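You operate a simulated robot arm through the tools that you are given. There is no shell and no other tool. Be economical: measure what you need, move in short steps, check, and stop when the job is done.

The job below is to be done with a simulated robot arm. You get a single attempt, and the scene is never put back.

TASK
Count 12 pegs into cup 29 at the peg feeder.
Fine: cup on the cup slide, slide pushed in; one press gives what the peg knob shows, eight at most; draw the slide out at the end and leave the cup on it.
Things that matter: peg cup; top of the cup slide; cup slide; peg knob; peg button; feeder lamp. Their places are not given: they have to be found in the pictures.

Only the result counts: the job must be done as asked and must still hold three seconds after the hand-in. Knocking over, shifting, dropping, spilling or breaking anything else fails it.

THE ROBOT
A 7-joint arm with a two-finger parallel gripper, fixed in place. Base frame: the origin is at the foot of the arm, x ahead of it, y to its left, z up; the work surface is at about z = 840. Units: mm, degrees, N and s.
With the tool pointing down near the work surface it reaches from about 240 to 680 mm from the base axis. Its first joint turns from -66.0 to 66.0 degrees. Payload 2.4 kg.
Tool frame: the origin (TCP) lies between the finger pads and is the grasp point; the fingertips stand 30 mm ahead of it; z points along the fingers, y is the line along which they close. Largest opening 94 mm; finger width 28, thickness 10; the body of the gripper, 50 by 96 mm, starts 55 mm behind the TCP.
Orientation is that of the tool frame in the base frame, as a unit quaternion [x, y, z, w]. With the fingers straight down and closing along the base's y, the tool's x points along the base's -x, its y along +y and its z along -z.

THE INTERFACE
- The arm moves only by the tool servo_tool. Its arguments are lists of equal length, an entry for each row: "translation": the shift along the tool's x, y, z in units of 500 mm (1.0 is 500 mm), a list of three; "delta_rot": the turn, a rotation vector about the tool's x, y, z in units of 45 degrees (1.0 is 45 degrees), a list of three. In form: {"translation": [[x, y, z], ...], "delta_rot": [[ax, ay, az], ...]}. A call has 1 to 10 rows; each row is the pose to reach, as a shift and turn from the pose commanded when the call began, along the tool's axes at that moment. "jaw" is the gripper command, from -1 (shut) to 1 (fully open), values between in proportion, set as the call begins (left out, the last holds). A call with a number of a shift or a turn outside -1 to 1 is refused whole. A row lasts 0.2 s, in which the tool goes at most 50 mm and 8.6 degrees; a call with a longer step from one row to the next is refused whole, and so is a gripper value outside its range. A pose out of reach is approached as far as the arm can. The call stops where the force on the tool passes 40 N (or 10 N more than at its start, if that is more) or the arm is blocked; 0.2 s more then pass. The fingers move at their own pace (about 153 mm/s each) and stop on an object; they squeeze with about 41 N. The grip force told is the motor's: it shows also when the fingers shut on nothing. Time passes only in rows, and 0.2 s behind the last, so rows that repeat a pose let the fingers close. It gives the time, the measured TCP pose, the force on the tool (base axes), the opening and the grip force at its end, in the units of the frame above (readings bear some noise), and new pictures: "views" is both (left out), scene, wrist or none.
- Cameras (640 x 400 px; columns grow to the right, rows downward): "scene" is fixed at [22.5, 458.6, 1455.2]; the picture's right is [-0.89, -0.46, 0.00], its down [-0.21, 0.40, -0.89] and it looks along [0.41, -0.79, -0.45] (base axes); focal length 373 px, centre (320, 200). "wrist" rides on the gripper at [-37, 0, -58] in the tool frame; the picture's right is [0.00, -1.00, 0.00], its down [0.97, 0.00, -0.24] and it looks along [0.24, 0.00, 0.97] (tool axes); focal length 218 px, centre (320, 200).
- probe_pixels(camera, pixels): for up to 12 pixels [column, row] of the newest picture of that camera ("zoom" is the newest enlarged one), the place [x, y, z] in the base frame of the surface seen there, good to about 2 mm. It takes no simulated time.
- enlarge(camera, box): a new picture of the part [left, top, right, bottom] of that camera's present view, enlarged. It takes no simulated time.
- close_job(): hands the job in; it is judged then, once.

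Work in short steps. Measure before you move; look again where a grasp or a placing could have gone wrong, and mend it. You have 80 turns and 170 pictures in all, those below and enlarged ones among them. Open the gripper and draw the arm clear of the work before you hand the job in, unless the task says otherwise; then end with one line.

The tools are called as a command line: name --argument value ..., lists and objects as JSON in quotes. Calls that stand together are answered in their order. servo_tool: Moves the arm, as the interface text tells. Its arguments: {"type":"object","properties":{"translation":{"type":"array"},"delta_rot":{"type":"array"},"jaw":{"type":"number"},"views":{"type":"string","enum":["both","scene","wrist","none"]}},"required":["translation","delta_rot"]} The other tools are called the same way: probe_pixels (camera, pixels) gives the place of the surface under pixels of a picture; enlarge (camera, box) takes an enlarged picture of a part of a camera's view; close_job () hands the job in.

At the start:

```text
clock: 0.0
eef_pos: [343.6, -222.6, 1213.5]
tcp_rot: [0.001, 1.0, 0.0, 0.0]
ft_force: [-0.4, 0.0, -0.1]
width: 93.9
gripper_force: 0.1
```

scene: 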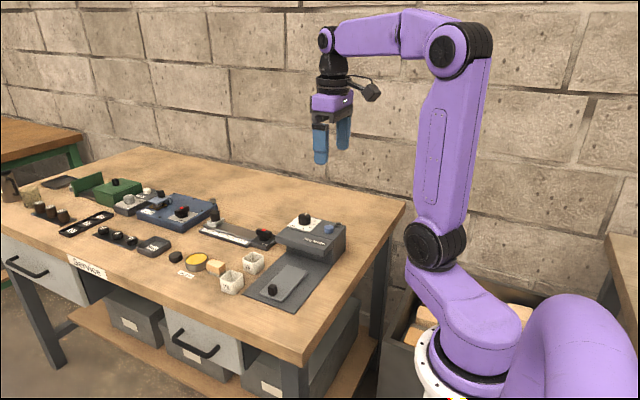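
wrist: 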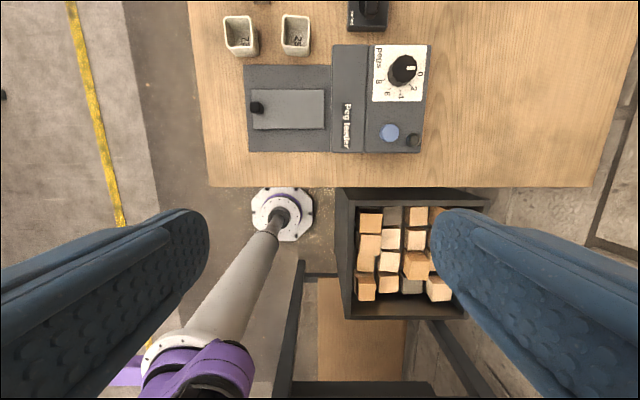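

The wrist picture shows the peg feeder (knob at 403,68, button at 389,132, slide at 290,108) and two cups at (240,36) and (296,36). I enlarge both views to read details.

enlarge --camera "wrist" --box '[210, 0, 450, 160]'

enlarge --camera "scene" --box '[190, 200, 360, 306]'

probe_pixels --camera "wrist" --pixels '[[403, 68], [411, 68], [389, 132], [412, 140], [258, 108], [290, 100], [310, 135], [256, 140], [284, 18], [308, 18], [296, 52], [240, 36]]'

```text
2.50 times, centred on (330, 80) of wrist
```

zoom: 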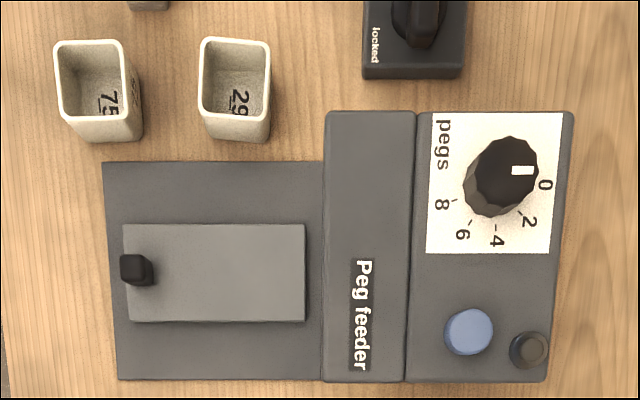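

```text
3.76 times, centred on (275, 253) of scene
```

zoom: 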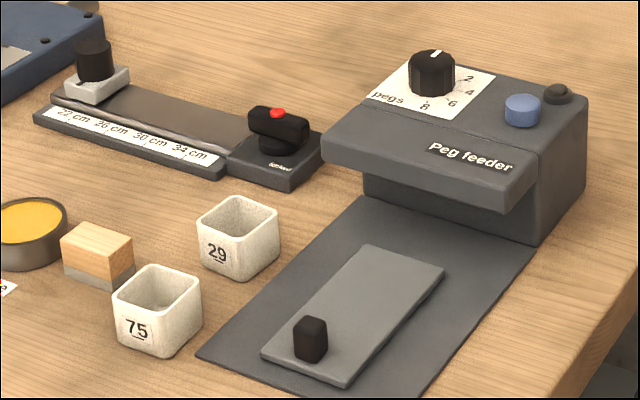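

```text
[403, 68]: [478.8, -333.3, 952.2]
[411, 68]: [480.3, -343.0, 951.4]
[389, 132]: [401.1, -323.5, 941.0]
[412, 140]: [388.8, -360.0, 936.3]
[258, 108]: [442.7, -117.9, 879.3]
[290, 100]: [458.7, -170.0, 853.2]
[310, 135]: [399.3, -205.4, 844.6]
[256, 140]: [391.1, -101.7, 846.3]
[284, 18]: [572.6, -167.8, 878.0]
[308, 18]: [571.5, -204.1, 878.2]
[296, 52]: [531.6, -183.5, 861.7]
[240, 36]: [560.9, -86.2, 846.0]
```

Cup 29 is the right one in the wrist view, around (553,-184), and the slide runs along y. I move to a closer look over the cup and slide.

servo_tool --translation '[[-0.06, 0.013, 0.045], [-0.12, 0.026, 0.09], [-0.18, 0.039, 0.135], [-0.24, 0.052, 0.18], [-0.3, 0.065, 0.225], [-0.36, 0.072, 0.27], [-0.4, 0.078, 0.3], [-0.4, 0.078, 0.3]]' --delta_rot '[[0, 0, 0], [0, 0, 0], [0, 0, 0], [0, 0, 0], [0, 0, 0], [0, 0, 0], [0, 0, 0], [0, 0, 0]]' --views "wrist"

```text
clock: 1.8
eef_pos: [544.0, -184.4, 1063.4]
tcp_rot: [0.0, 1.0, -0.001, 0.0]
ft_force: [0.7, 0.6, 0.6]
width: 94.0
gripper_force: 0.0
```

wrist: 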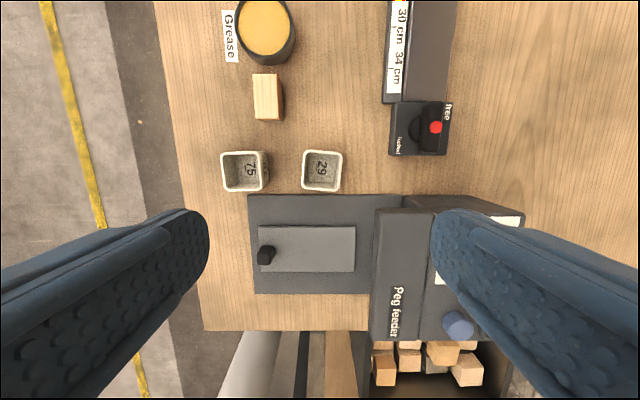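

The cup 29 shows at (322,170) and the slide plate at (308,249). I measure their rims and edges.

probe_pixels --camera "wrist" --pixels '[[304, 170], [341, 170], [322, 152], [322, 188], [322, 170], [260, 240], [353, 240], [310, 229], [310, 269], [266, 255], [375, 250], [268, 170]]'

enlarge --camera "wrist" --box '[230, 140, 400, 300]'

```text
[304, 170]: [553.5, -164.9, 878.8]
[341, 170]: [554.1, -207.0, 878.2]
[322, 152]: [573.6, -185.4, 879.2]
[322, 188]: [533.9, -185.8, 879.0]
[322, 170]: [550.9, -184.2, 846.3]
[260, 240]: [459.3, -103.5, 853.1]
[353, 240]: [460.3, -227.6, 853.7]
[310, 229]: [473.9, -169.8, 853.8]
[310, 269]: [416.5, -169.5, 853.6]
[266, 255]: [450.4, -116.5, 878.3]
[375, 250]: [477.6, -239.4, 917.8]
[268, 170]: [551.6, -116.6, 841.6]
```

```text
2.50 times, centred on (315, 220) of wrist
```

zoom: 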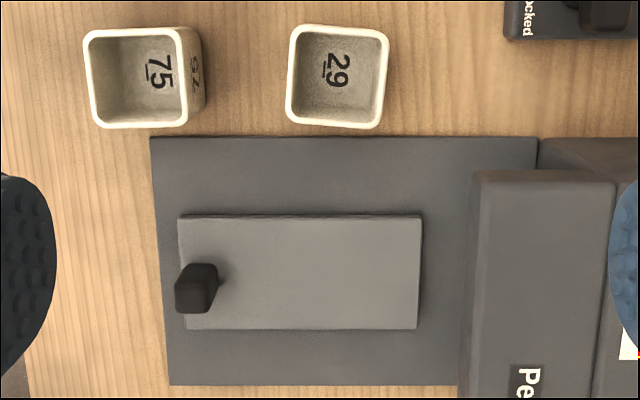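

Cup 29: centre about (553.7,-186), rim z 879, roughly 42 mm square, turned about -5°. The slide top is z 853.5, x 416–474, y -103 to -228, with the handle at y -116. I'll grip along x, clear of the handle and roof, so I turn the tool +85° about the base z in two calls.

servo_tool --translation '[[0, 0, 0], [0, 0, 0], [0, 0, 0], [0, 0, 0], [0, 0, 0], [0, 0, 0]]' --delta_rot '[[0, 0, -0.18], [0, 0, -0.36], [0, 0, -0.54], [0, 0, -0.72], [0, 0, -0.9], [0, 0, -0.95]]' --jaw 0.4 --views "none"

servo_tool --translation '[[0, 0, 0], [0, 0, 0], [0, 0, 0], [0, 0, 0], [0, 0, 0], [0, 0, 0], [0, 0, 0]]' --delta_rot '[[0, 0, -0.18], [0, 0, -0.36], [0, 0, -0.54], [0, 0, -0.72], [0, 0, -0.9], [0, 0, -0.939], [0, 0, -0.939]]' --views "wrist"

```text
clock: 3.2
eef_pos: [545.8, -182.6, 1063.0]
tcp_rot: [-0.367, 0.93, 0.0, -0.001]
ft_force: [0.3, 0.0, 0.3]
width: 66.0
gripper_force: 0.0
```

```text
clock: 4.8
eef_pos: [544.3, -183.8, 1063.6]
tcp_rot: [-0.676, 0.737, 0.0, 0.0]
ft_force: [0.5, 0.7, -0.4]
width: 65.8
gripper_force: 0.1
```

wrist: 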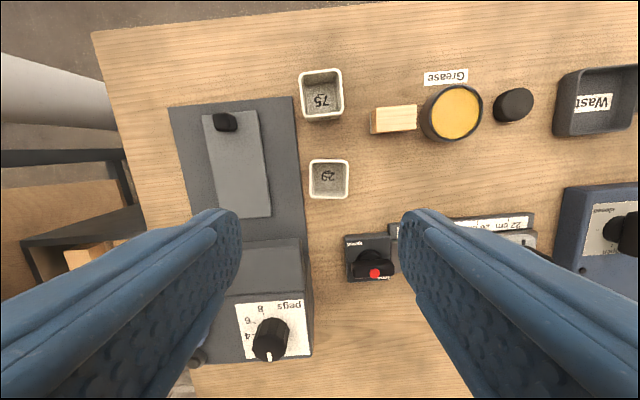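

The tool is turned to 85° and the cup 29 sits between the fingers at (329,178). I shift 10 mm in x and go down to z 880 with the jaw part-open.

servo_tool --translation '[[0.003, -0.0205, 0.08], [0.003, -0.0205, 0.16], [0.003, -0.0205, 0.24], [0.003, -0.0205, 0.3], [0.003, -0.0205, 0.34], [0.003, -0.0205, 0.366], [0.003, -0.0205, 0.366]]' --delta_rot '[[0, 0, 0], [0, 0, 0], [0, 0, 0], [0, 0, 0], [0, 0, 0], [0, 0, 0], [0, 0, 0]]' --views "both"

```text
clock: 6.4
eef_pos: [555.3, -185.5, 880.4]
tcp_rot: [-0.676, 0.737, 0.0, 0.0]
ft_force: [0.0, -0.3, -0.3]
width: 65.9
gripper_force: 0.1
```

scene: 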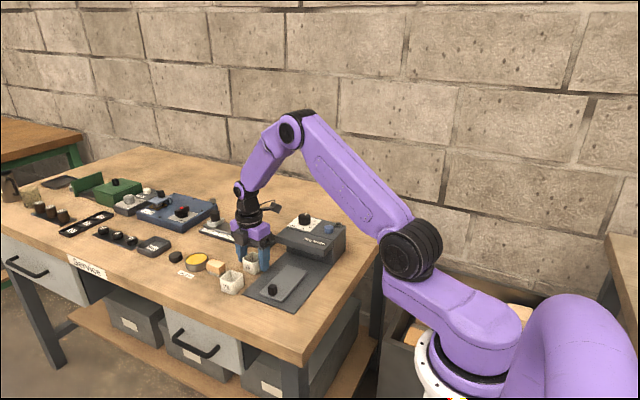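
wrist: 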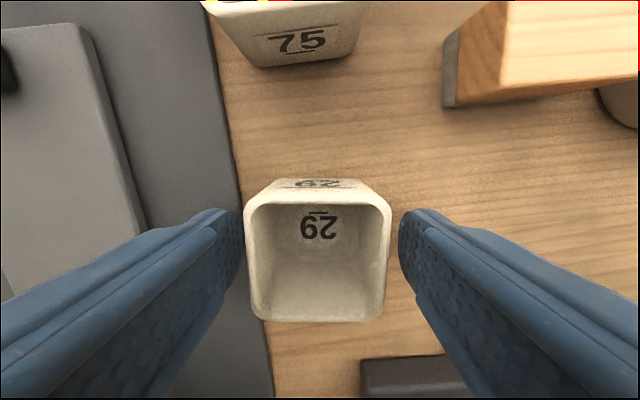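

The cup stands between the fingers, aligned. I close to a modest setting.

servo_tool --translation '[[0, 0, 0], [0, 0, 0], [0, 0, 0]]' --delta_rot '[[0, 0, 0], [0, 0, 0], [0, 0, 0]]' --jaw -0.4 --views "none"

servo_tool --translation '[[0, 0, -0.03], [0, 0, -0.08], [0, 0, -0.12], [0, 0, -0.12]]' --delta_rot '[[0, 0, 0], [0, 0, 0], [0, 0, 0], [0, 0, 0]]' --views "wrist"

```text
clock: 7.2
eef_pos: [555.8, -186.1, 881.7]
tcp_rot: [-0.675, 0.737, 0.0, 0.0]
ft_force: [-0.2, 0.1, 0.0]
width: 46.7
gripper_force: 41.2
```

```text
clock: 8.2
eef_pos: [554.8, -185.0, 941.7]
tcp_rot: [-0.676, 0.737, 0.0, 0.001]
ft_force: [0.5, 0.1, -0.3]
width: 42.5
gripper_force: 40.6
```

wrist: 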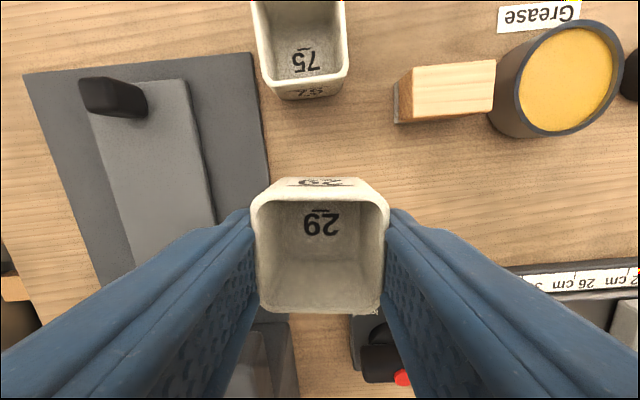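

The cup is held (42.5 mm). I carry it over the slide at about (445,-170), squaring it by +5°, and then look.

servo_tool --translation '[[-0.003, 0.06, 0], [-0.006, 0.13, 0], [-0.009, 0.19, 0], [-0.0118, 0.223, 0], [-0.0118, 0.223, 0]]' --delta_rot '[[0, 0, -0.03], [0, 0, -0.06], [0, 0, -0.09], [0, 0, -0.111], [0, 0, -0.111]]' --views "both"

```text
clock: 9.4
eef_pos: [443.4, -169.2, 940.6]
tcp_rot: [-0.707, 0.707, -0.001, 0.0]
ft_force: [-0.1, -0.5, -1.1]
width: 42.3
gripper_force: 41.5
```

scene: 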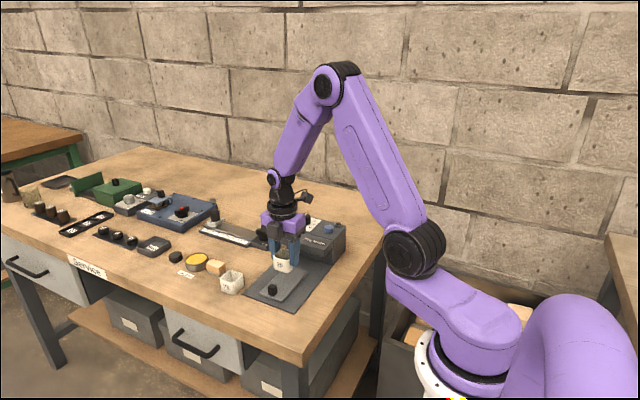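
wrist: 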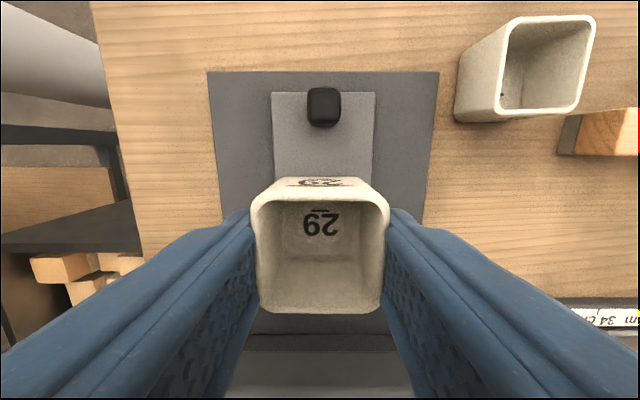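

The cup is square and centred over the slide (column 321, handle at 323). I lower it about 46 mm and release.

servo_tool --translation '[[0, 0, 0.04], [0, 0, 0.075], [0, 0, 0.088], [0, 0, 0.092], [0, 0, 0.092]]' --delta_rot '[[0, 0, 0], [0, 0, 0], [0, 0, 0], [0, 0, 0], [0, 0, 0]]' --views "none"

servo_tool --translation '[[0, 0, 0], [0, 0, 0], [0, 0, 0]]' --delta_rot '[[0, 0, 0], [0, 0, 0], [0, 0, 0]]' --jaw 0.4 --views "both"

```text
clock: 10.6
eef_pos: [442.9, -170.5, 896.3]
tcp_rot: [0.708, -0.707, 0.002, -0.001]
ft_force: [-5.9, 0.0, 32.7]
width: 42.6
gripper_force: 41.6
```

```text
clock: 11.4
eef_pos: [443.1, -170.1, 894.1]
tcp_rot: [0.707, -0.707, 0.0, -0.001]
ft_force: [0.0, 0.3, 0.1]
width: 65.6
gripper_force: 0.1
```

scene: 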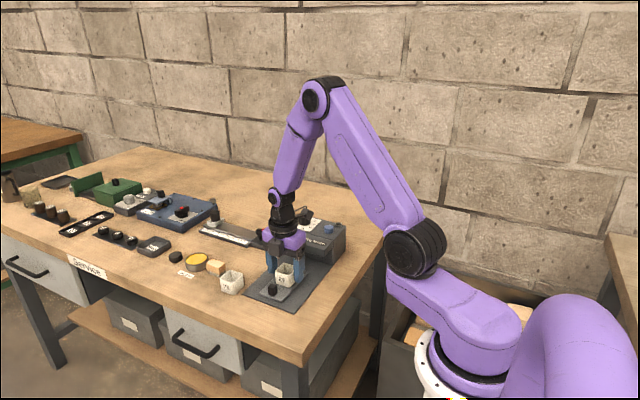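
wrist: 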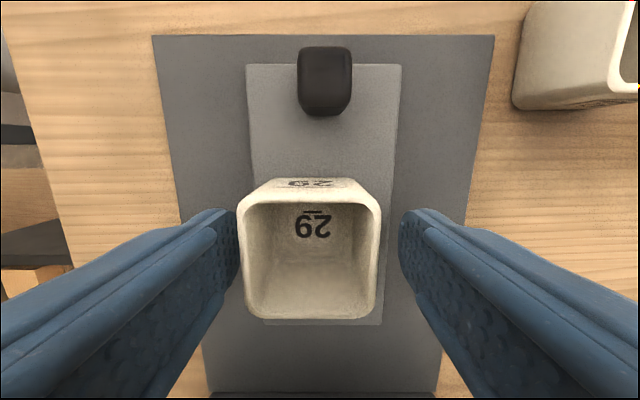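

The cup stands on the slide, free. I lift straight up and measure the handle, roof and cup.

servo_tool --translation '[[0, 0, -0.06], [0, 0, -0.15], [0, 0, -0.24], [0, 0, -0.3], [0, 0, -0.3]]' --delta_rot '[[0, 0, 0], [0, 0, 0], [0, 0, 0], [0, 0, 0], [0, 0, 0]]' --views "wrist"

```text
clock: 12.6
eef_pos: [442.7, -171.0, 1044.5]
tcp_rot: [-0.707, 0.708, 0.0, 0.0]
ft_force: [0.6, 0.4, 1.3]
width: 66.0
gripper_force: 0.1
```

wrist: 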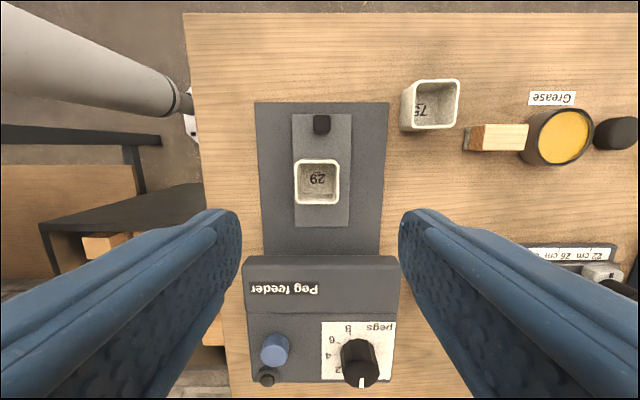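

probe_pixels --camera "wrist" --pixels '[[322, 120], [315, 120], [329, 120], [322, 162], [318, 204], [297, 182], [337, 182], [318, 260], [318, 310], [318, 224], [318, 246], [275, 345]]'

enlarge --camera "wrist" --box '[230, 230, 410, 400]'

enlarge --camera "scene" --box '[210, 200, 370, 310]'

```text
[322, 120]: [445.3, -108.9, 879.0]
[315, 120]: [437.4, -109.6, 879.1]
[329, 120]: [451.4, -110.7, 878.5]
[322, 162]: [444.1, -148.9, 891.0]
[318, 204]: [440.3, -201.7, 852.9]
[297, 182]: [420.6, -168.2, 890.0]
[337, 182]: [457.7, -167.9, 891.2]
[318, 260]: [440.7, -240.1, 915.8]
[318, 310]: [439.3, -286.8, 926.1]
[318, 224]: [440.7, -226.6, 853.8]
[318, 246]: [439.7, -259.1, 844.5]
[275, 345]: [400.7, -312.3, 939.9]
```

```text
2.35 times, centred on (320, 315) of wrist
```

zoom: 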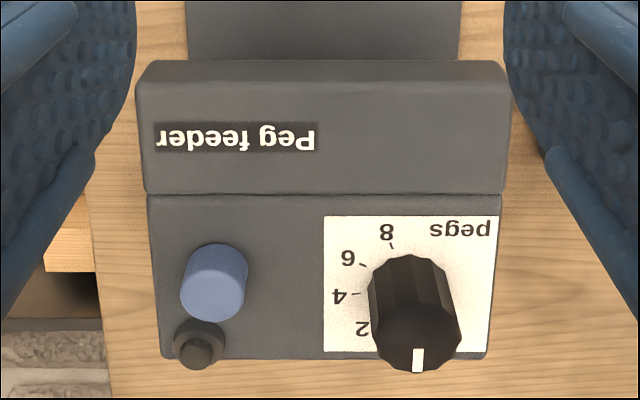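

```text
3.64 times, centred on (290, 255) of scene
```

zoom: 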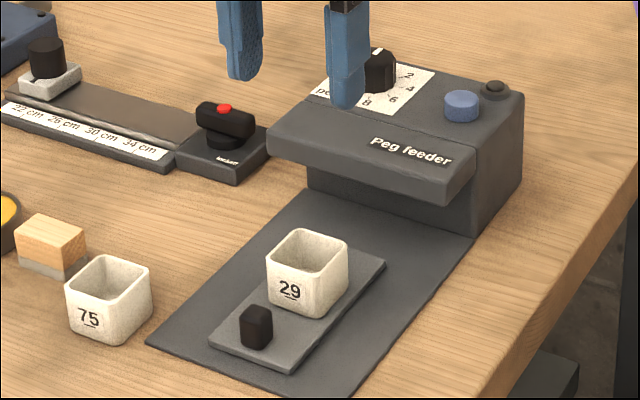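

The roof front is at y≈-237; I need the front of the body beneath it and the height of its underside, so I probe those in the scene zoom.

probe_pixels --camera "zoom" --pixels '[[312, 183], [312, 178], [400, 212], [440, 215], [466, 234], [440, 200], [470, 200], [455, 203], [400, 188], [475, 190]]'

```text
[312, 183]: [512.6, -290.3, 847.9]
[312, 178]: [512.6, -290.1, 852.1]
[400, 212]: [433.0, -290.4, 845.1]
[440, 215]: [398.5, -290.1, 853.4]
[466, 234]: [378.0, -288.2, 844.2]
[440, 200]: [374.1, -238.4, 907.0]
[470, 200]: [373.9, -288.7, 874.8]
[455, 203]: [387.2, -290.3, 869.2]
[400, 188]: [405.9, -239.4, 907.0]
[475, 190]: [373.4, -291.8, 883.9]
```

The body face is at y -290 and the roof overhang spans -238 to -290. I move to the slide handle at about (444.5,-114), with fingertips about 6 mm above the plate, and grip it.

servo_tool --translation '[[-0.06, 0, 0.04], [-0.113, -0.003, 0.1], [-0.113, -0.003, 0.18], [-0.113, -0.003, 0.26], [-0.113, -0.003, 0.311], [-0.113, -0.003, 0.311]]' --delta_rot '[[0, 0, 0], [0, 0, 0], [0, 0, 0], [0, 0, 0], [0, 0, 0], [0, 0, 0]]' --jaw 0.0 --views "wrist"

```text
clock: 14.0
eef_pos: [446.3, -112.5, 888.2]
tcp_rot: [0.707, -0.707, 0.0, 0.0]
ft_force: [0.1, 0.5, 1.0]
width: 47.1
gripper_force: 0.0
```

wrist: 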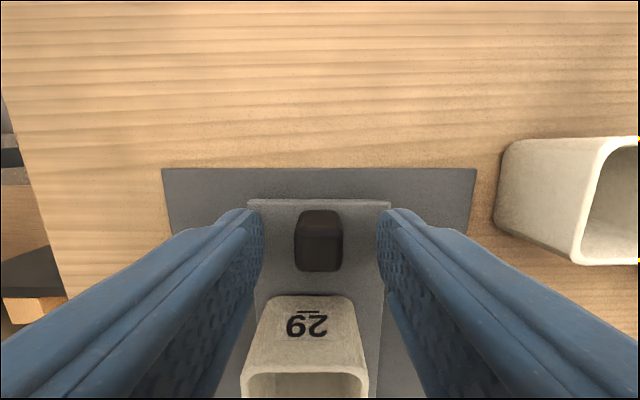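

The handle is centred between the fingers at (319,240). I grip it and push toward -y gently, in small steps.

servo_tool --translation '[[0, 0, 0], [0, 0, 0], [0, 0, 0]]' --delta_rot '[[0, 0, 0], [0, 0, 0], [0, 0, 0]]' --jaw -1 --views "none"

servo_tool --translation '[[0.01, 0, 0], [0.02, 0, 0], [0.03, 0, 0], [0.04, 0, 0], [0.05, 0, 0], [0.06, 0, 0], [0.07, 0, 0], [0.08, 0, 0], [0.08, 0, 0]]' --delta_rot '[[0, 0, 0], [0, 0, 0], [0, 0, 0], [0, 0, 0], [0, 0, 0], [0, 0, 0], [0, 0, 0], [0, 0, 0], [0, 0, 0]]' --views "both"

```text
clock: 14.8
eef_pos: [444.3, -113.9, 889.2]
tcp_rot: [0.707, -0.707, 0.0, -0.001]
ft_force: [-1.7, 0.0, -5.1]
width: 17.5
gripper_force: 45.1
```

```text
clock: 16.8
eef_pos: [444.6, -153.4, 889.4]
tcp_rot: [-0.707, 0.707, 0.0, -0.001]
ft_force: [-2.5, 0.4, -13.2]
width: 17.5
gripper_force: 45.3
```

scene: 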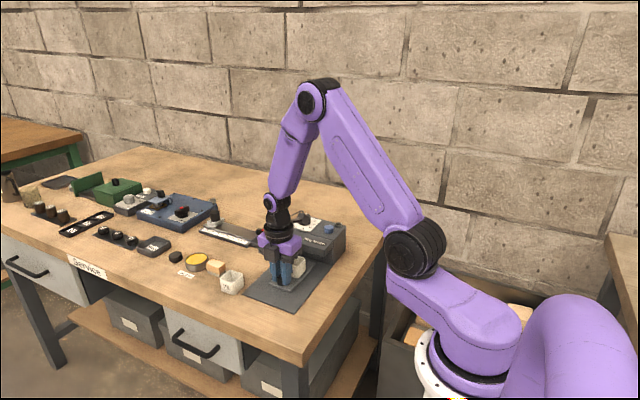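
wrist: 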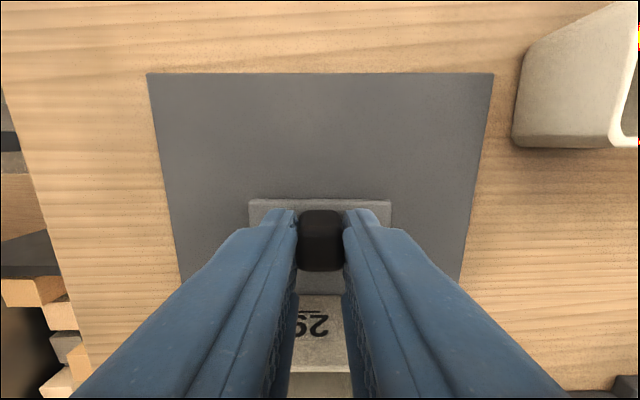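

The slide moves with the cup on it. Before it goes under the roof, I look at the cup/roof clearance from the scene.

enlarge --camera "scene" --box '[250, 215, 350, 290]'

```text
5.33 times, centred on (300, 252) of scene
```

zoom: 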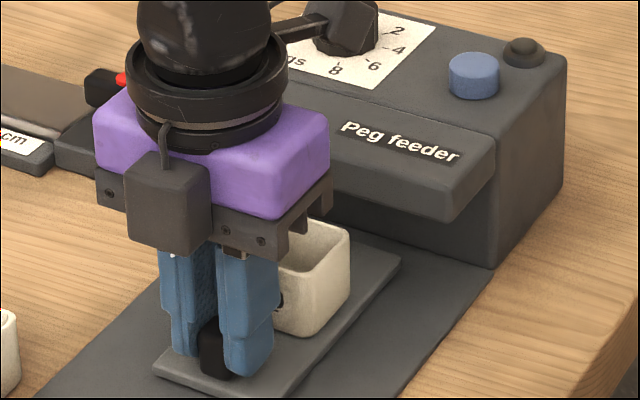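

probe_pixels --camera "zoom" --pixels '[[400, 200], [400, 205], [400, 210], [470, 200], [470, 205], [460, 210], [345, 240], [325, 222]]'

```text
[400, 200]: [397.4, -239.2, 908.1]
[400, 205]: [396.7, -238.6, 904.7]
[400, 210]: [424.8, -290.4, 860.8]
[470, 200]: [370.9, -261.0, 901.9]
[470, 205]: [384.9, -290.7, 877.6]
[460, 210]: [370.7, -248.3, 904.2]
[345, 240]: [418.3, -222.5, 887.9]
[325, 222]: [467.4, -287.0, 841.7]
```

The roof underside is about z 902 and the cup rim 892, so it clears. I keep pushing until it meets the stop.

servo_tool --translation '[[0.01, 0, 0], [0.02, 0, 0], [0.03, 0, 0], [0.04, 0, 0], [0.05, 0, 0], [0.06, 0, 0], [0.07, 0, 0], [0.08, 0, 0], [0.09, 0, 0], [0.1, 0, 0]]' --delta_rot '[[0, 0, 0], [0, 0, 0], [0, 0, 0], [0, 0, 0], [0, 0, 0], [0, 0, 0], [0, 0, 0], [0, 0, 0], [0, 0, 0], [0, 0, 0]]' --views "wrist"

enlarge --camera "scene" --box '[250, 215, 350, 290]'

```text
clock: 19.0
eef_pos: [444.6, -198.7, 887.9]
tcp_rot: [0.711, -0.704, -0.002, 0.001]
ft_force: [-4.9, 35.7, 0.4]
width: 17.7
gripper_force: 44.4
```

wrist: 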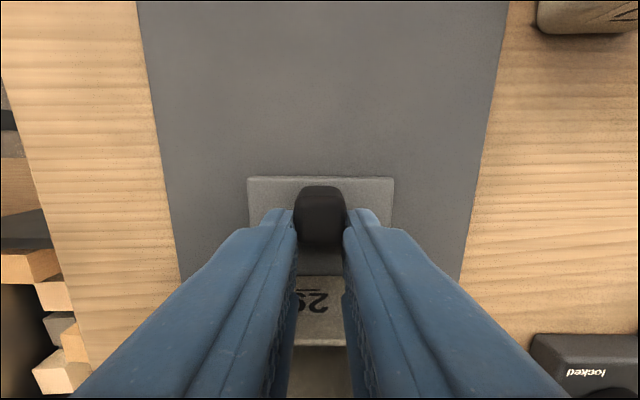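

```text
5.33 times, centred on (300, 252) of scene
```

zoom: 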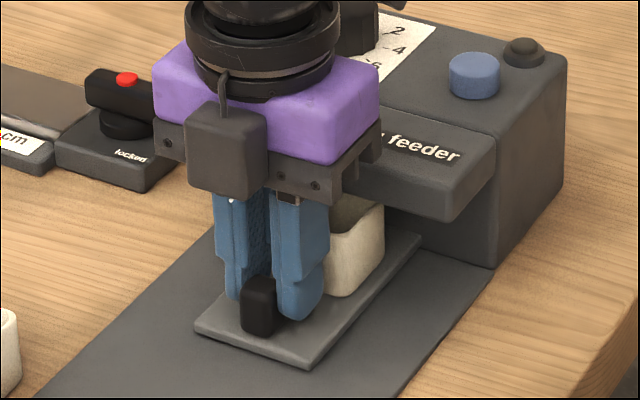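

The push stopped with 36 N on y, and the handle has slipped a little in the fingers (row 240→220). I probe the plate and cup to see the travel.

probe_pixels --camera "wrist" --pixels '[[260, 181], [380, 181], [322, 192], [318, 280], [318, 345], [318, 355]]'

probe_pixels --camera "zoom" --pixels '[[418, 237], [400, 228], [384, 210], [350, 290], [200, 325], [340, 215]]'

```text
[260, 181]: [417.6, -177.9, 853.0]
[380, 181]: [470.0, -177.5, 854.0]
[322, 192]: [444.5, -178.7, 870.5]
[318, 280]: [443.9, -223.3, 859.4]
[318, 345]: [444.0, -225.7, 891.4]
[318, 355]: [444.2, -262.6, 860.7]
```

```text
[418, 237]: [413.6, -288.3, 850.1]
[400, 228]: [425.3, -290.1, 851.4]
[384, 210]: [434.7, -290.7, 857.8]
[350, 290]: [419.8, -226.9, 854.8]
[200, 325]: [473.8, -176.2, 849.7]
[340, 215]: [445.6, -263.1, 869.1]
```

The slide travelled about 75 mm to its stop (plate front now y -177), and the cup is at about y -225 to -268. The roof spans -238 to -290, so I want the cup about 10 mm deeper, to centre it better under the outlet. I release the handle and lift to look.

servo_tool --translation '[[0, 0, 0], [0, 0, 0]]' --delta_rot '[[0, 0, 0], [0, 0, 0]]' --jaw 0 --views "none"

servo_tool --translation '[[-0.02, 0, -0.05], [-0.02, 0, -0.12], [-0.02, 0, -0.2], [-0.02, 0, -0.24], [-0.02, 0, -0.24]]' --delta_rot '[[0, 0, 0], [0, 0, 0], [0, 0, 0], [0, 0, 0], [0, 0, 0]]' --views "wrist"

```text
clock: 19.6
eef_pos: [445.0, -204.4, 889.3]
tcp_rot: [-0.707, 0.708, -0.002, 0.0]
ft_force: [0.1, -0.2, -0.1]
width: 47.2
gripper_force: 0.2
```

```text
clock: 20.8
eef_pos: [446.2, -193.2, 1009.8]
tcp_rot: [-0.707, 0.707, 0.0, 0.0]
ft_force: [-0.4, -0.8, 0.3]
width: 47.1
gripper_force: 0.0
```

wrist: 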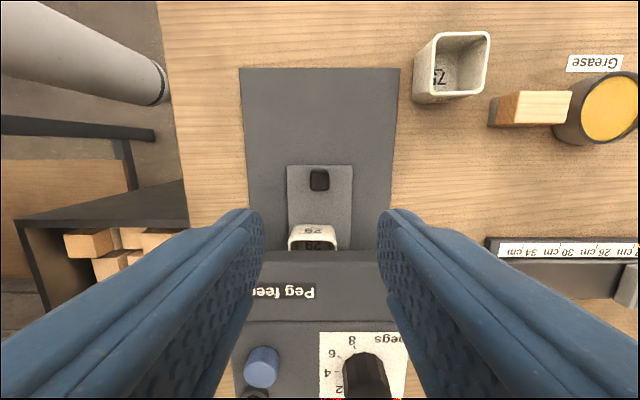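

probe_pixels --camera "wrist" --pixels '[[319, 166], [319, 172], [319, 178], [319, 187], [319, 192], [319, 197], [312, 228], [312, 233], [312, 245]]'

enlarge --camera "wrist" --box '[230, 140, 410, 260]'

```text
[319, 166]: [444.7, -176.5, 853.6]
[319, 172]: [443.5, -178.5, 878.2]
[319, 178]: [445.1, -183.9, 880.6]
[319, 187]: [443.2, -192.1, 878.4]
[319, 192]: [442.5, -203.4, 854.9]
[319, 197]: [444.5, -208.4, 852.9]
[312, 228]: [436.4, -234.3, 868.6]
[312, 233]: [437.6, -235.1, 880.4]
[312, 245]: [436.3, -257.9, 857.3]
```

```text
3.33 times, centred on (320, 200) of wrist
```

zoom: 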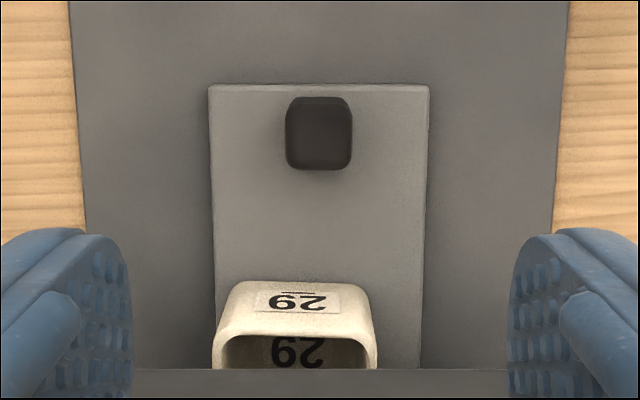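

The cup's front face now reads about y -234, which is deeper than before. I check this with more points.

probe_pixels --camera "zoom" --pixels '[[296, 284], [296, 288], [250, 300], [340, 300], [296, 315], [296, 325], [296, 331], [222, 355], [372, 355], [230, 355], [364, 355]]'

enlarge --camera "scene" --box '[250, 215, 350, 290]'

```text
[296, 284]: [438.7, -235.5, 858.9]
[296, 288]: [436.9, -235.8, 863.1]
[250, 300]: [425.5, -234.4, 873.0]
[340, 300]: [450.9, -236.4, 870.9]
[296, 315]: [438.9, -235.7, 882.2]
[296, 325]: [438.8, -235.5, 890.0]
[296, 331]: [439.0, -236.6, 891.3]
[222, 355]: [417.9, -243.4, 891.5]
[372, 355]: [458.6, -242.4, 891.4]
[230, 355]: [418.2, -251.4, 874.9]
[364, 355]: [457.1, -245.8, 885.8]
```

```text
5.33 times, centred on (300, 252) of scene
```

zoom: 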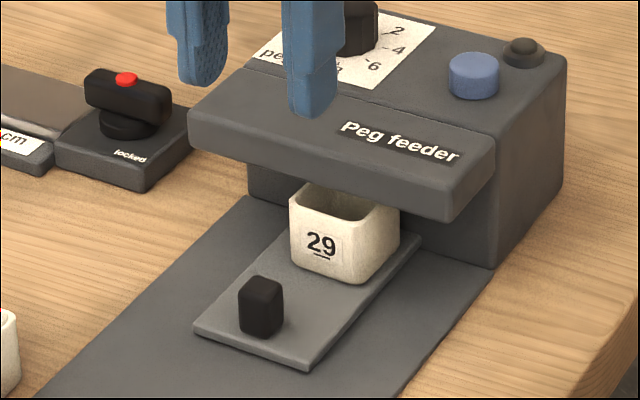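

The cup is upright with its centre at about (438,-256), good in y but 6 mm off the slide's middle in x. I'd rather recentre it: I grip the handle (y -186) and draw the slide out gently.

servo_tool --translation '[[-0.016, 0, 0.08], [-0.016, 0, 0.16], [-0.016, 0, 0.22], [-0.016, 0, 0.241], [-0.016, 0, 0.241]]' --delta_rot '[[0, 0, 0], [0, 0, 0], [0, 0, 0], [0, 0, 0], [0, 0, 0]]' --views "none"

servo_tool --translation '[[0, 0, 0], [0, 0, 0], [0, 0, 0]]' --delta_rot '[[0, 0, 0], [0, 0, 0], [0, 0, 0]]' --jaw -1 --views "none"

servo_tool --translation '[[-0.01, 0, 0], [-0.025, 0, 0], [-0.04, 0, 0], [-0.055, 0, 0], [-0.07, 0, 0], [-0.085, 0, 0], [-0.1, 0, 0], [-0.115, 0, 0], [-0.13, 0, 0], [-0.14, 0, 0]]' --delta_rot '[[0, 0, 0], [0, 0, 0], [0, 0, 0], [0, 0, 0], [0, 0, 0], [0, 0, 0], [0, 0, 0], [0, 0, 0], [0, 0, 0], [0, 0, 0]]' --views "wrist"

```text
clock: 22.0
eef_pos: [445.9, -186.1, 887.9]
tcp_rot: [0.707, -0.707, 0.0, -0.001]
ft_force: [0.4, -0.2, -0.6]
width: 47.4
gripper_force: 0.0
```

```text
clock: 22.8
eef_pos: [445.7, -185.9, 888.3]
tcp_rot: [-0.707, 0.707, 0.001, -0.001]
ft_force: [-3.9, 0.2, -1.0]
width: 17.6
gripper_force: 44.7
```

```text
clock: 25.0
eef_pos: [443.6, -115.0, 888.7]
tcp_rot: [0.707, -0.707, 0.0, 0.0]
ft_force: [-1.6, 0.1, -7.4]
width: 17.6
gripper_force: 45.0
```

wrist: 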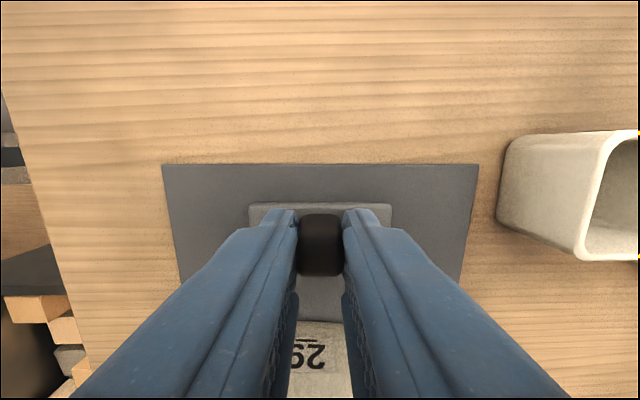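

The slide is out by 70 mm with the cup following. I release, lift and measure the cup.

servo_tool --translation '[[0, 0, 0], [0, 0, 0]]' --delta_rot '[[0, 0, 0], [0, 0, 0]]' --jaw 0.0 --views "none"

servo_tool --translation '[[0, 0, -0.06], [0, 0, -0.14], [0, 0, -0.2], [0.07, 0, -0.24], [0.13, 0, -0.24], [0.13, 0, -0.24]]' --delta_rot '[[0, 0, 0], [0, 0, 0], [0, 0, 0], [0, 0, 0], [0, 0, 0], [0, 0, 0]]' --jaw 0.4 --views "wrist"

```text
clock: 25.6
eef_pos: [446.1, -114.5, 888.9]
tcp_rot: [0.707, -0.707, 0.0, 0.0]
ft_force: [0.4, 0.2, 0.5]
width: 46.9
gripper_force: 0.0
```

```text
clock: 27.0
eef_pos: [445.3, -180.7, 1009.0]
tcp_rot: [0.707, -0.707, -0.001, 0.0]
ft_force: [0.1, 0.9, -0.3]
width: 66.0
gripper_force: 0.0
```

wrist: 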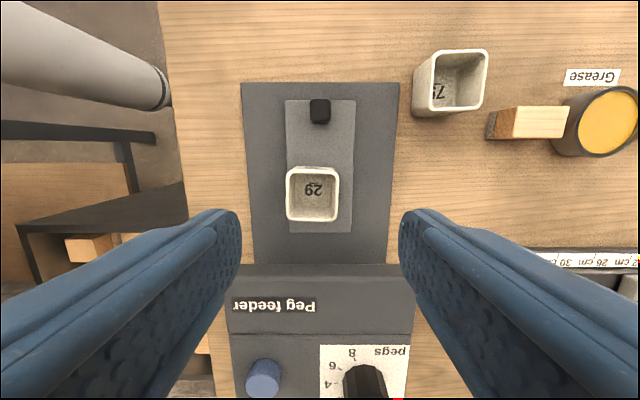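

probe_pixels --camera "wrist" --pixels '[[288, 195], [338, 195], [313, 169], [313, 220], [320, 100], [320, 231], [287, 150], [353, 150], [319, 112]]'

```text
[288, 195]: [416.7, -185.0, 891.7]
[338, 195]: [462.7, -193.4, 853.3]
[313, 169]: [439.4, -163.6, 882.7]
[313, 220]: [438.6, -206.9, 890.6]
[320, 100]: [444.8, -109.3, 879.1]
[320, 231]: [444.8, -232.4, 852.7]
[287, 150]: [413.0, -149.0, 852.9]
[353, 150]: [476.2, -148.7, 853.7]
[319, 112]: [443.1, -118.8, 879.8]
```

The cup is centred at (438,-185) against the plate's middle 444.6. I straddle it with TCP at (445,-185) and close to about 43.5 mm to nudge it centred without gripping.

servo_tool --translation '[[0.008, 0, 0.08], [0.008, 0, 0.16], [0.008, 0, 0.21], [0.008, 0, 0.226], [0.008, 0, 0.226]]' --delta_rot '[[0, 0, 0], [0, 0, 0], [0, 0, 0], [0, 0, 0], [0, 0, 0]]' --views "none"

servo_tool --translation '[[0, 0, 0], [0, 0, 0], [0, 0, 0]]' --delta_rot '[[0, 0, 0], [0, 0, 0], [0, 0, 0]]' --jaw -0.075 --views "wrist"

```text
clock: 28.2
eef_pos: [444.4, -184.7, 893.2]
tcp_rot: [0.707, -0.707, 0.0, 0.0]
ft_force: [0.0, 0.1, -0.1]
width: 65.7
gripper_force: 0.0
```

```text
clock: 29.0
eef_pos: [444.7, -183.3, 895.3]
tcp_rot: [0.707, -0.707, 0.0, 0.0]
ft_force: [-0.4, 0.4, 0.8]
width: 44.1
gripper_force: 0.4
```

wrist: 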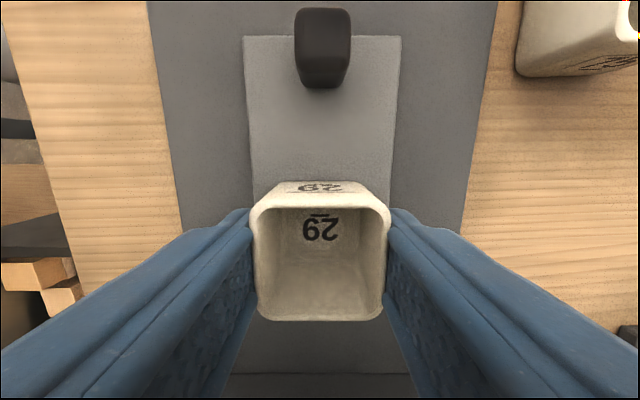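

The cup is centred. I open, lift, go to the handle at y -114, and check.

servo_tool --translation '[[0, 0, 0], [0, 0, 0], [0, 0, -0.06], [0, 0, -0.13], [-0.07, 0, -0.13], [-0.139, 0, -0.13], [-0.139, 0, -0.06], [-0.139, 0, -0.013], [-0.139, 0, -0.013]]' --delta_rot '[[0, 0, 0], [0, 0, 0], [0, 0, 0], [0, 0, 0], [0, 0, 0], [0, 0, 0], [0, 0, 0], [0, 0, 0], [0, 0, 0]]' --jaw 0.15 --views "wrist"

```text
clock: 31.0
eef_pos: [445.3, -116.4, 901.6]
tcp_rot: [0.707, -0.707, 0.0, 0.0]
ft_force: [-0.3, 0.4, -0.2]
width: 54.2
gripper_force: 0.1
```

wrist: 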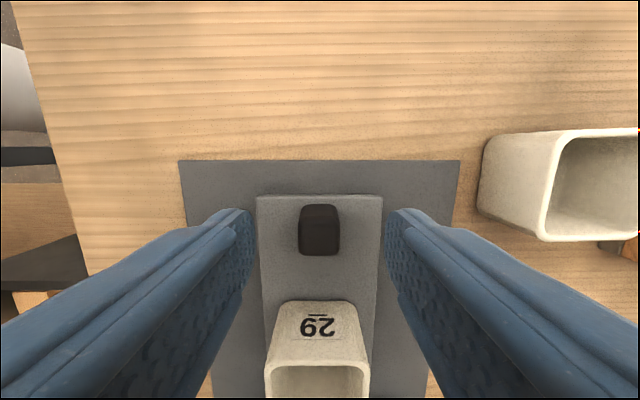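

I lower 12.5 mm, grip the handle, and push in again, slower at the end.

servo_tool --translation '[[0, 0, 0.015], [0, 0, 0.025], [0, 0, 0.025]]' --delta_rot '[[0, 0, 0], [0, 0, 0], [0, 0, 0]]' --views "none"

servo_tool --translation '[[0, 0, 0], [0, 0, 0], [0, 0, 0]]' --delta_rot '[[0, 0, 0], [0, 0, 0], [0, 0, 0]]' --jaw -1 --views "none"

servo_tool --translation '[[0.008, 0, 0], [0.022, 0, 0], [0.036, 0, 0], [0.05, 0, 0], [0.064, 0, 0], [0.078, 0, 0], [0.092, 0, 0], [0.106, 0, 0], [0.118, 0, 0], [0.126, 0, 0]]' --delta_rot '[[0, 0, 0], [0, 0, 0], [0, 0, 0], [0, 0, 0], [0, 0, 0], [0, 0, 0], [0, 0, 0], [0, 0, 0], [0, 0, 0], [0, 0, 0]]' --views "none"

servo_tool --translation '[[0.004, 0, 0], [0.008, 0, 0], [0.012, 0, 0], [0.016, 0, 0], [0.02, 0, 0], [0.024, 0, 0], [0.028, 0, 0], [0.032, 0, 0]]' --delta_rot '[[0, 0, 0], [0, 0, 0], [0, 0, 0], [0, 0, 0], [0, 0, 0], [0, 0, 0], [0, 0, 0], [0, 0, 0]]' --views "wrist"

```text
clock: 31.8
eef_pos: [444.4, -116.1, 889.3]
tcp_rot: [0.707, -0.707, 0.0, 0.0]
ft_force: [-0.6, 0.2, -0.6]
width: 53.8
gripper_force: 0.0
```

```text
clock: 32.6
eef_pos: [445.8, -115.6, 888.9]
tcp_rot: [-0.707, 0.708, -0.001, 0.0]
ft_force: [-2.1, 1.1, 0.1]
width: 17.3
gripper_force: 45.4
```

```text
clock: 34.8
eef_pos: [446.2, -177.9, 889.4]
tcp_rot: [-0.707, 0.707, 0.0, 0.001]
ft_force: [-1.2, 0.2, 5.1]
width: 17.6
gripper_force: 45.1
```

```text
clock: 36.6
eef_pos: [445.8, -189.5, 889.1]
tcp_rot: [0.709, -0.706, -0.003, 0.001]
ft_force: [-3.2, 35.5, 1.8]
width: 17.8
gripper_force: 45.0
```

wrist: 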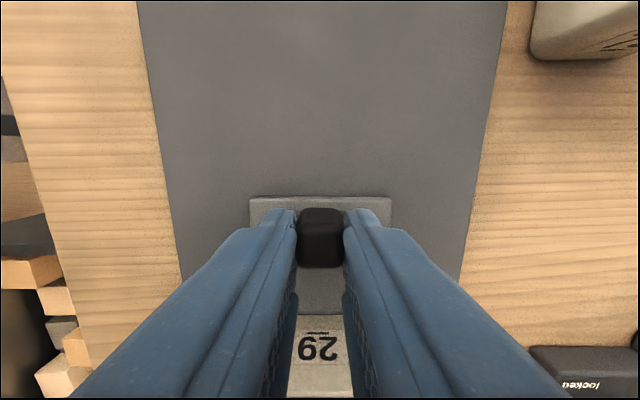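

The slide is firmly at its stop (35 N). I release, lift well clear and look at both views.

servo_tool --translation '[[-0.01, 0, 0], [-0.01, 0, 0], [-0.01, 0, -0.06], [-0.01, 0, -0.14], [-0.01, 0, -0.22], [-0.01, 0, -0.28], [-0.01, 0, -0.28]]' --delta_rot '[[0, 0, 0], [0, 0, 0], [0, 0, 0], [0, 0, 0], [0, 0, 0], [0, 0, 0], [0, 0, 0]]' --jaw 0.1 --views "wrist"

enlarge --camera "scene" --box '[250, 205, 360, 290]'

```text
clock: 38.2
eef_pos: [445.8, -188.7, 1028.8]
tcp_rot: [0.707, -0.707, 0.0, 0.0]
ft_force: [-0.3, 0.7, 0.8]
width: 51.6
gripper_force: 0.1
```

wrist: 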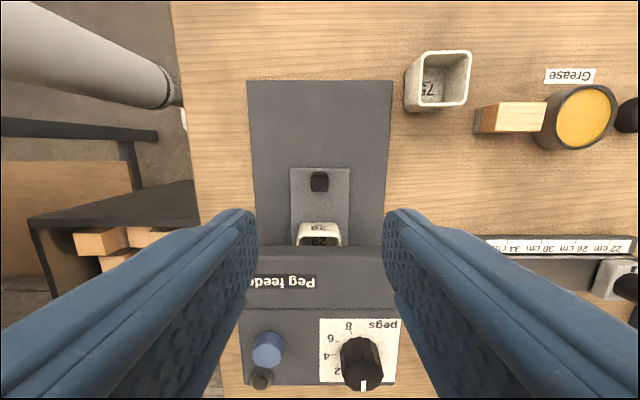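

```text
4.71 times, centred on (305, 248) of scene
```

zoom: 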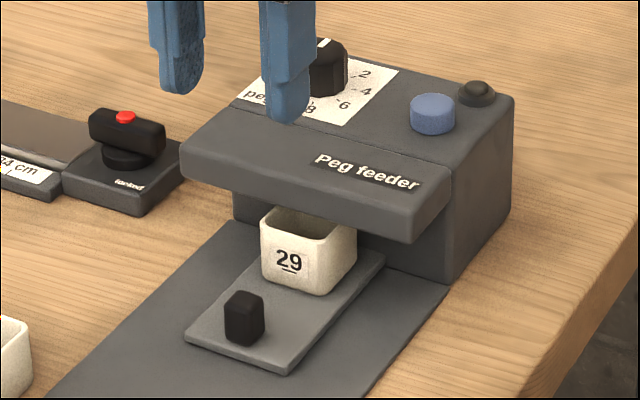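

The slide is in and the cup centred under the roof. Now the knob: I move above it for a straight look at the dial.

servo_tool --translation '[[0.0, -0.01, -0.05], [0.08, -0.02, -0.08], [0.16, -0.04, -0.08], [0.24, -0.06, -0.08], [0.29, -0.066, -0.08], [0.29, -0.066, -0.08]]' --delta_rot '[[0, 0, 0], [0, 0, 0], [0, 0, 0], [0, 0, 0], [0, 0, 0], [0, 0, 0]]' --views "wrist"

enlarge --camera "wrist" --box '[230, 100, 410, 240]'

```text
clock: 39.6
eef_pos: [478.0, -334.5, 1069.0]
tcp_rot: [-0.707, 0.707, 0.0, 0.0]
ft_force: [-0.5, -0.2, 0.1]
width: 51.8
gripper_force: 0.0
```

wrist: 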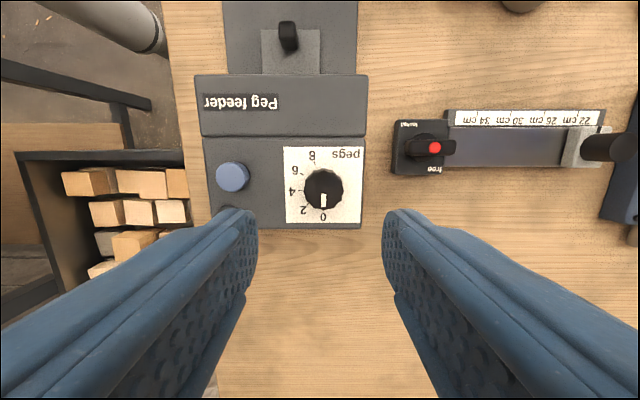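

```text
2.86 times, centred on (320, 170) of wrist
```

zoom: 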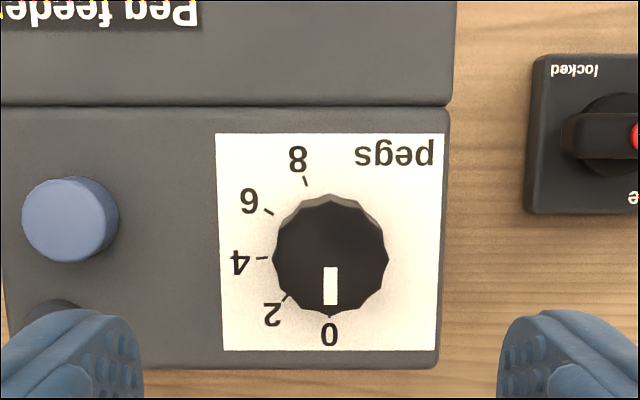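

The pointer stands at 0 and the ticks run toward 8. I probe the ticks, the knob top and the pointer to get the angles.

probe_pixels --camera "zoom" --pixels '[[330, 318], [286, 297], [261, 258], [268, 211], [306, 181], [330, 300], [330, 270], [276, 260], [385, 260], [330, 205], [67, 215], [355, 306]]'

```text
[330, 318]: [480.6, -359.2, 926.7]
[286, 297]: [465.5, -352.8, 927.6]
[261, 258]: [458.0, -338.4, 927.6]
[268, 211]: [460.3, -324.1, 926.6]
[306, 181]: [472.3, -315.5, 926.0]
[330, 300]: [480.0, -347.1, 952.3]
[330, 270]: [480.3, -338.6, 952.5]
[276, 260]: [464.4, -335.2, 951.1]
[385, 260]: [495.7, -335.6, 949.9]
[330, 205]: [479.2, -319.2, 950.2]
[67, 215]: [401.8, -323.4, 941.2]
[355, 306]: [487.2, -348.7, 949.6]
```

The knob's centre is (480,-335), and the scale is 20° per peg, clockwise from above. 6+6 = 12, so I set 6 (a -120° turn) and press twice. I go down and grip the knob.

servo_tool --translation '[[0.001, -0.004, 0.08], [0.001, -0.004, 0.15], [0.001, -0.004, 0.2], [0.001, -0.004, 0.213], [0.001, -0.004, 0.213]]' --delta_rot '[[0, 0, 0], [0, 0, 0], [0, 0, 0], [0, 0, 0], [0, 0, 0]]' --views "none"

servo_tool --translation '[[0, 0, 0], [0, 0, 0], [0, 0, 0]]' --delta_rot '[[0, 0, 0], [0, 0, 0], [0, 0, 0]]' --jaw -1 --views "wrist"

```text
clock: 40.8
eef_pos: [480.4, -334.4, 961.6]
tcp_rot: [-0.707, 0.707, 0.0, 0.0]
ft_force: [0.2, -0.1, -0.5]
width: 51.8
gripper_force: 0.0
```

```text
clock: 41.6
eef_pos: [480.5, -334.6, 961.6]
tcp_rot: [0.707, -0.707, 0.0, 0.0]
ft_force: [6.9, -1.7, -6.4]
width: 33.6
gripper_force: 45.3
```

wrist: 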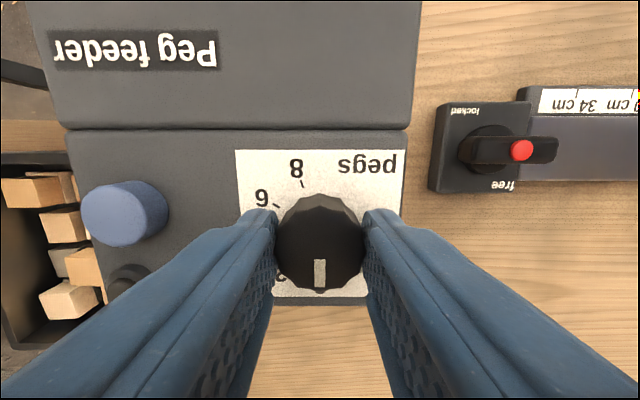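

The knob is gripped (33.6 mm). I turn the tool +40° about its z as a first part.

servo_tool --translation '[[0, 0, 0], [0, 0, 0], [0, 0, 0], [0, 0, 0], [0, 0, 0], [0, 0, 0], [0, 0, 0]]' --delta_rot '[[0, 0, 0.15], [0, 0, 0.3], [0, 0, 0.45], [0, 0, 0.6], [0, 0, 0.75], [0, 0, 0.889], [0, 0, 0.889]]' --views "wrist"

```text
clock: 43.2
eef_pos: [481.4, -333.5, 962.4]
tcp_rot: [-0.422, 0.907, 0.0, 0.0]
ft_force: [17.1, -3.3, -12.3]
width: 33.4
gripper_force: 44.5
```

wrist: 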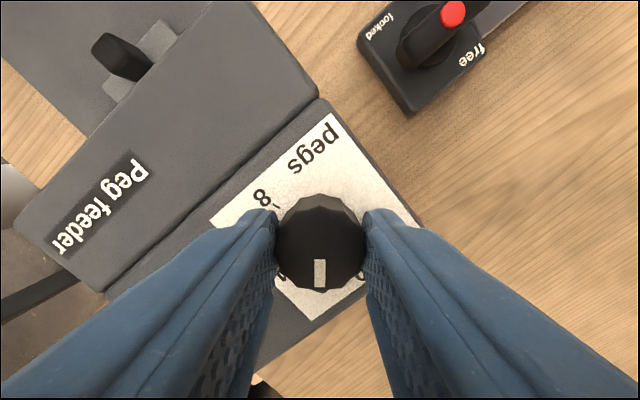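

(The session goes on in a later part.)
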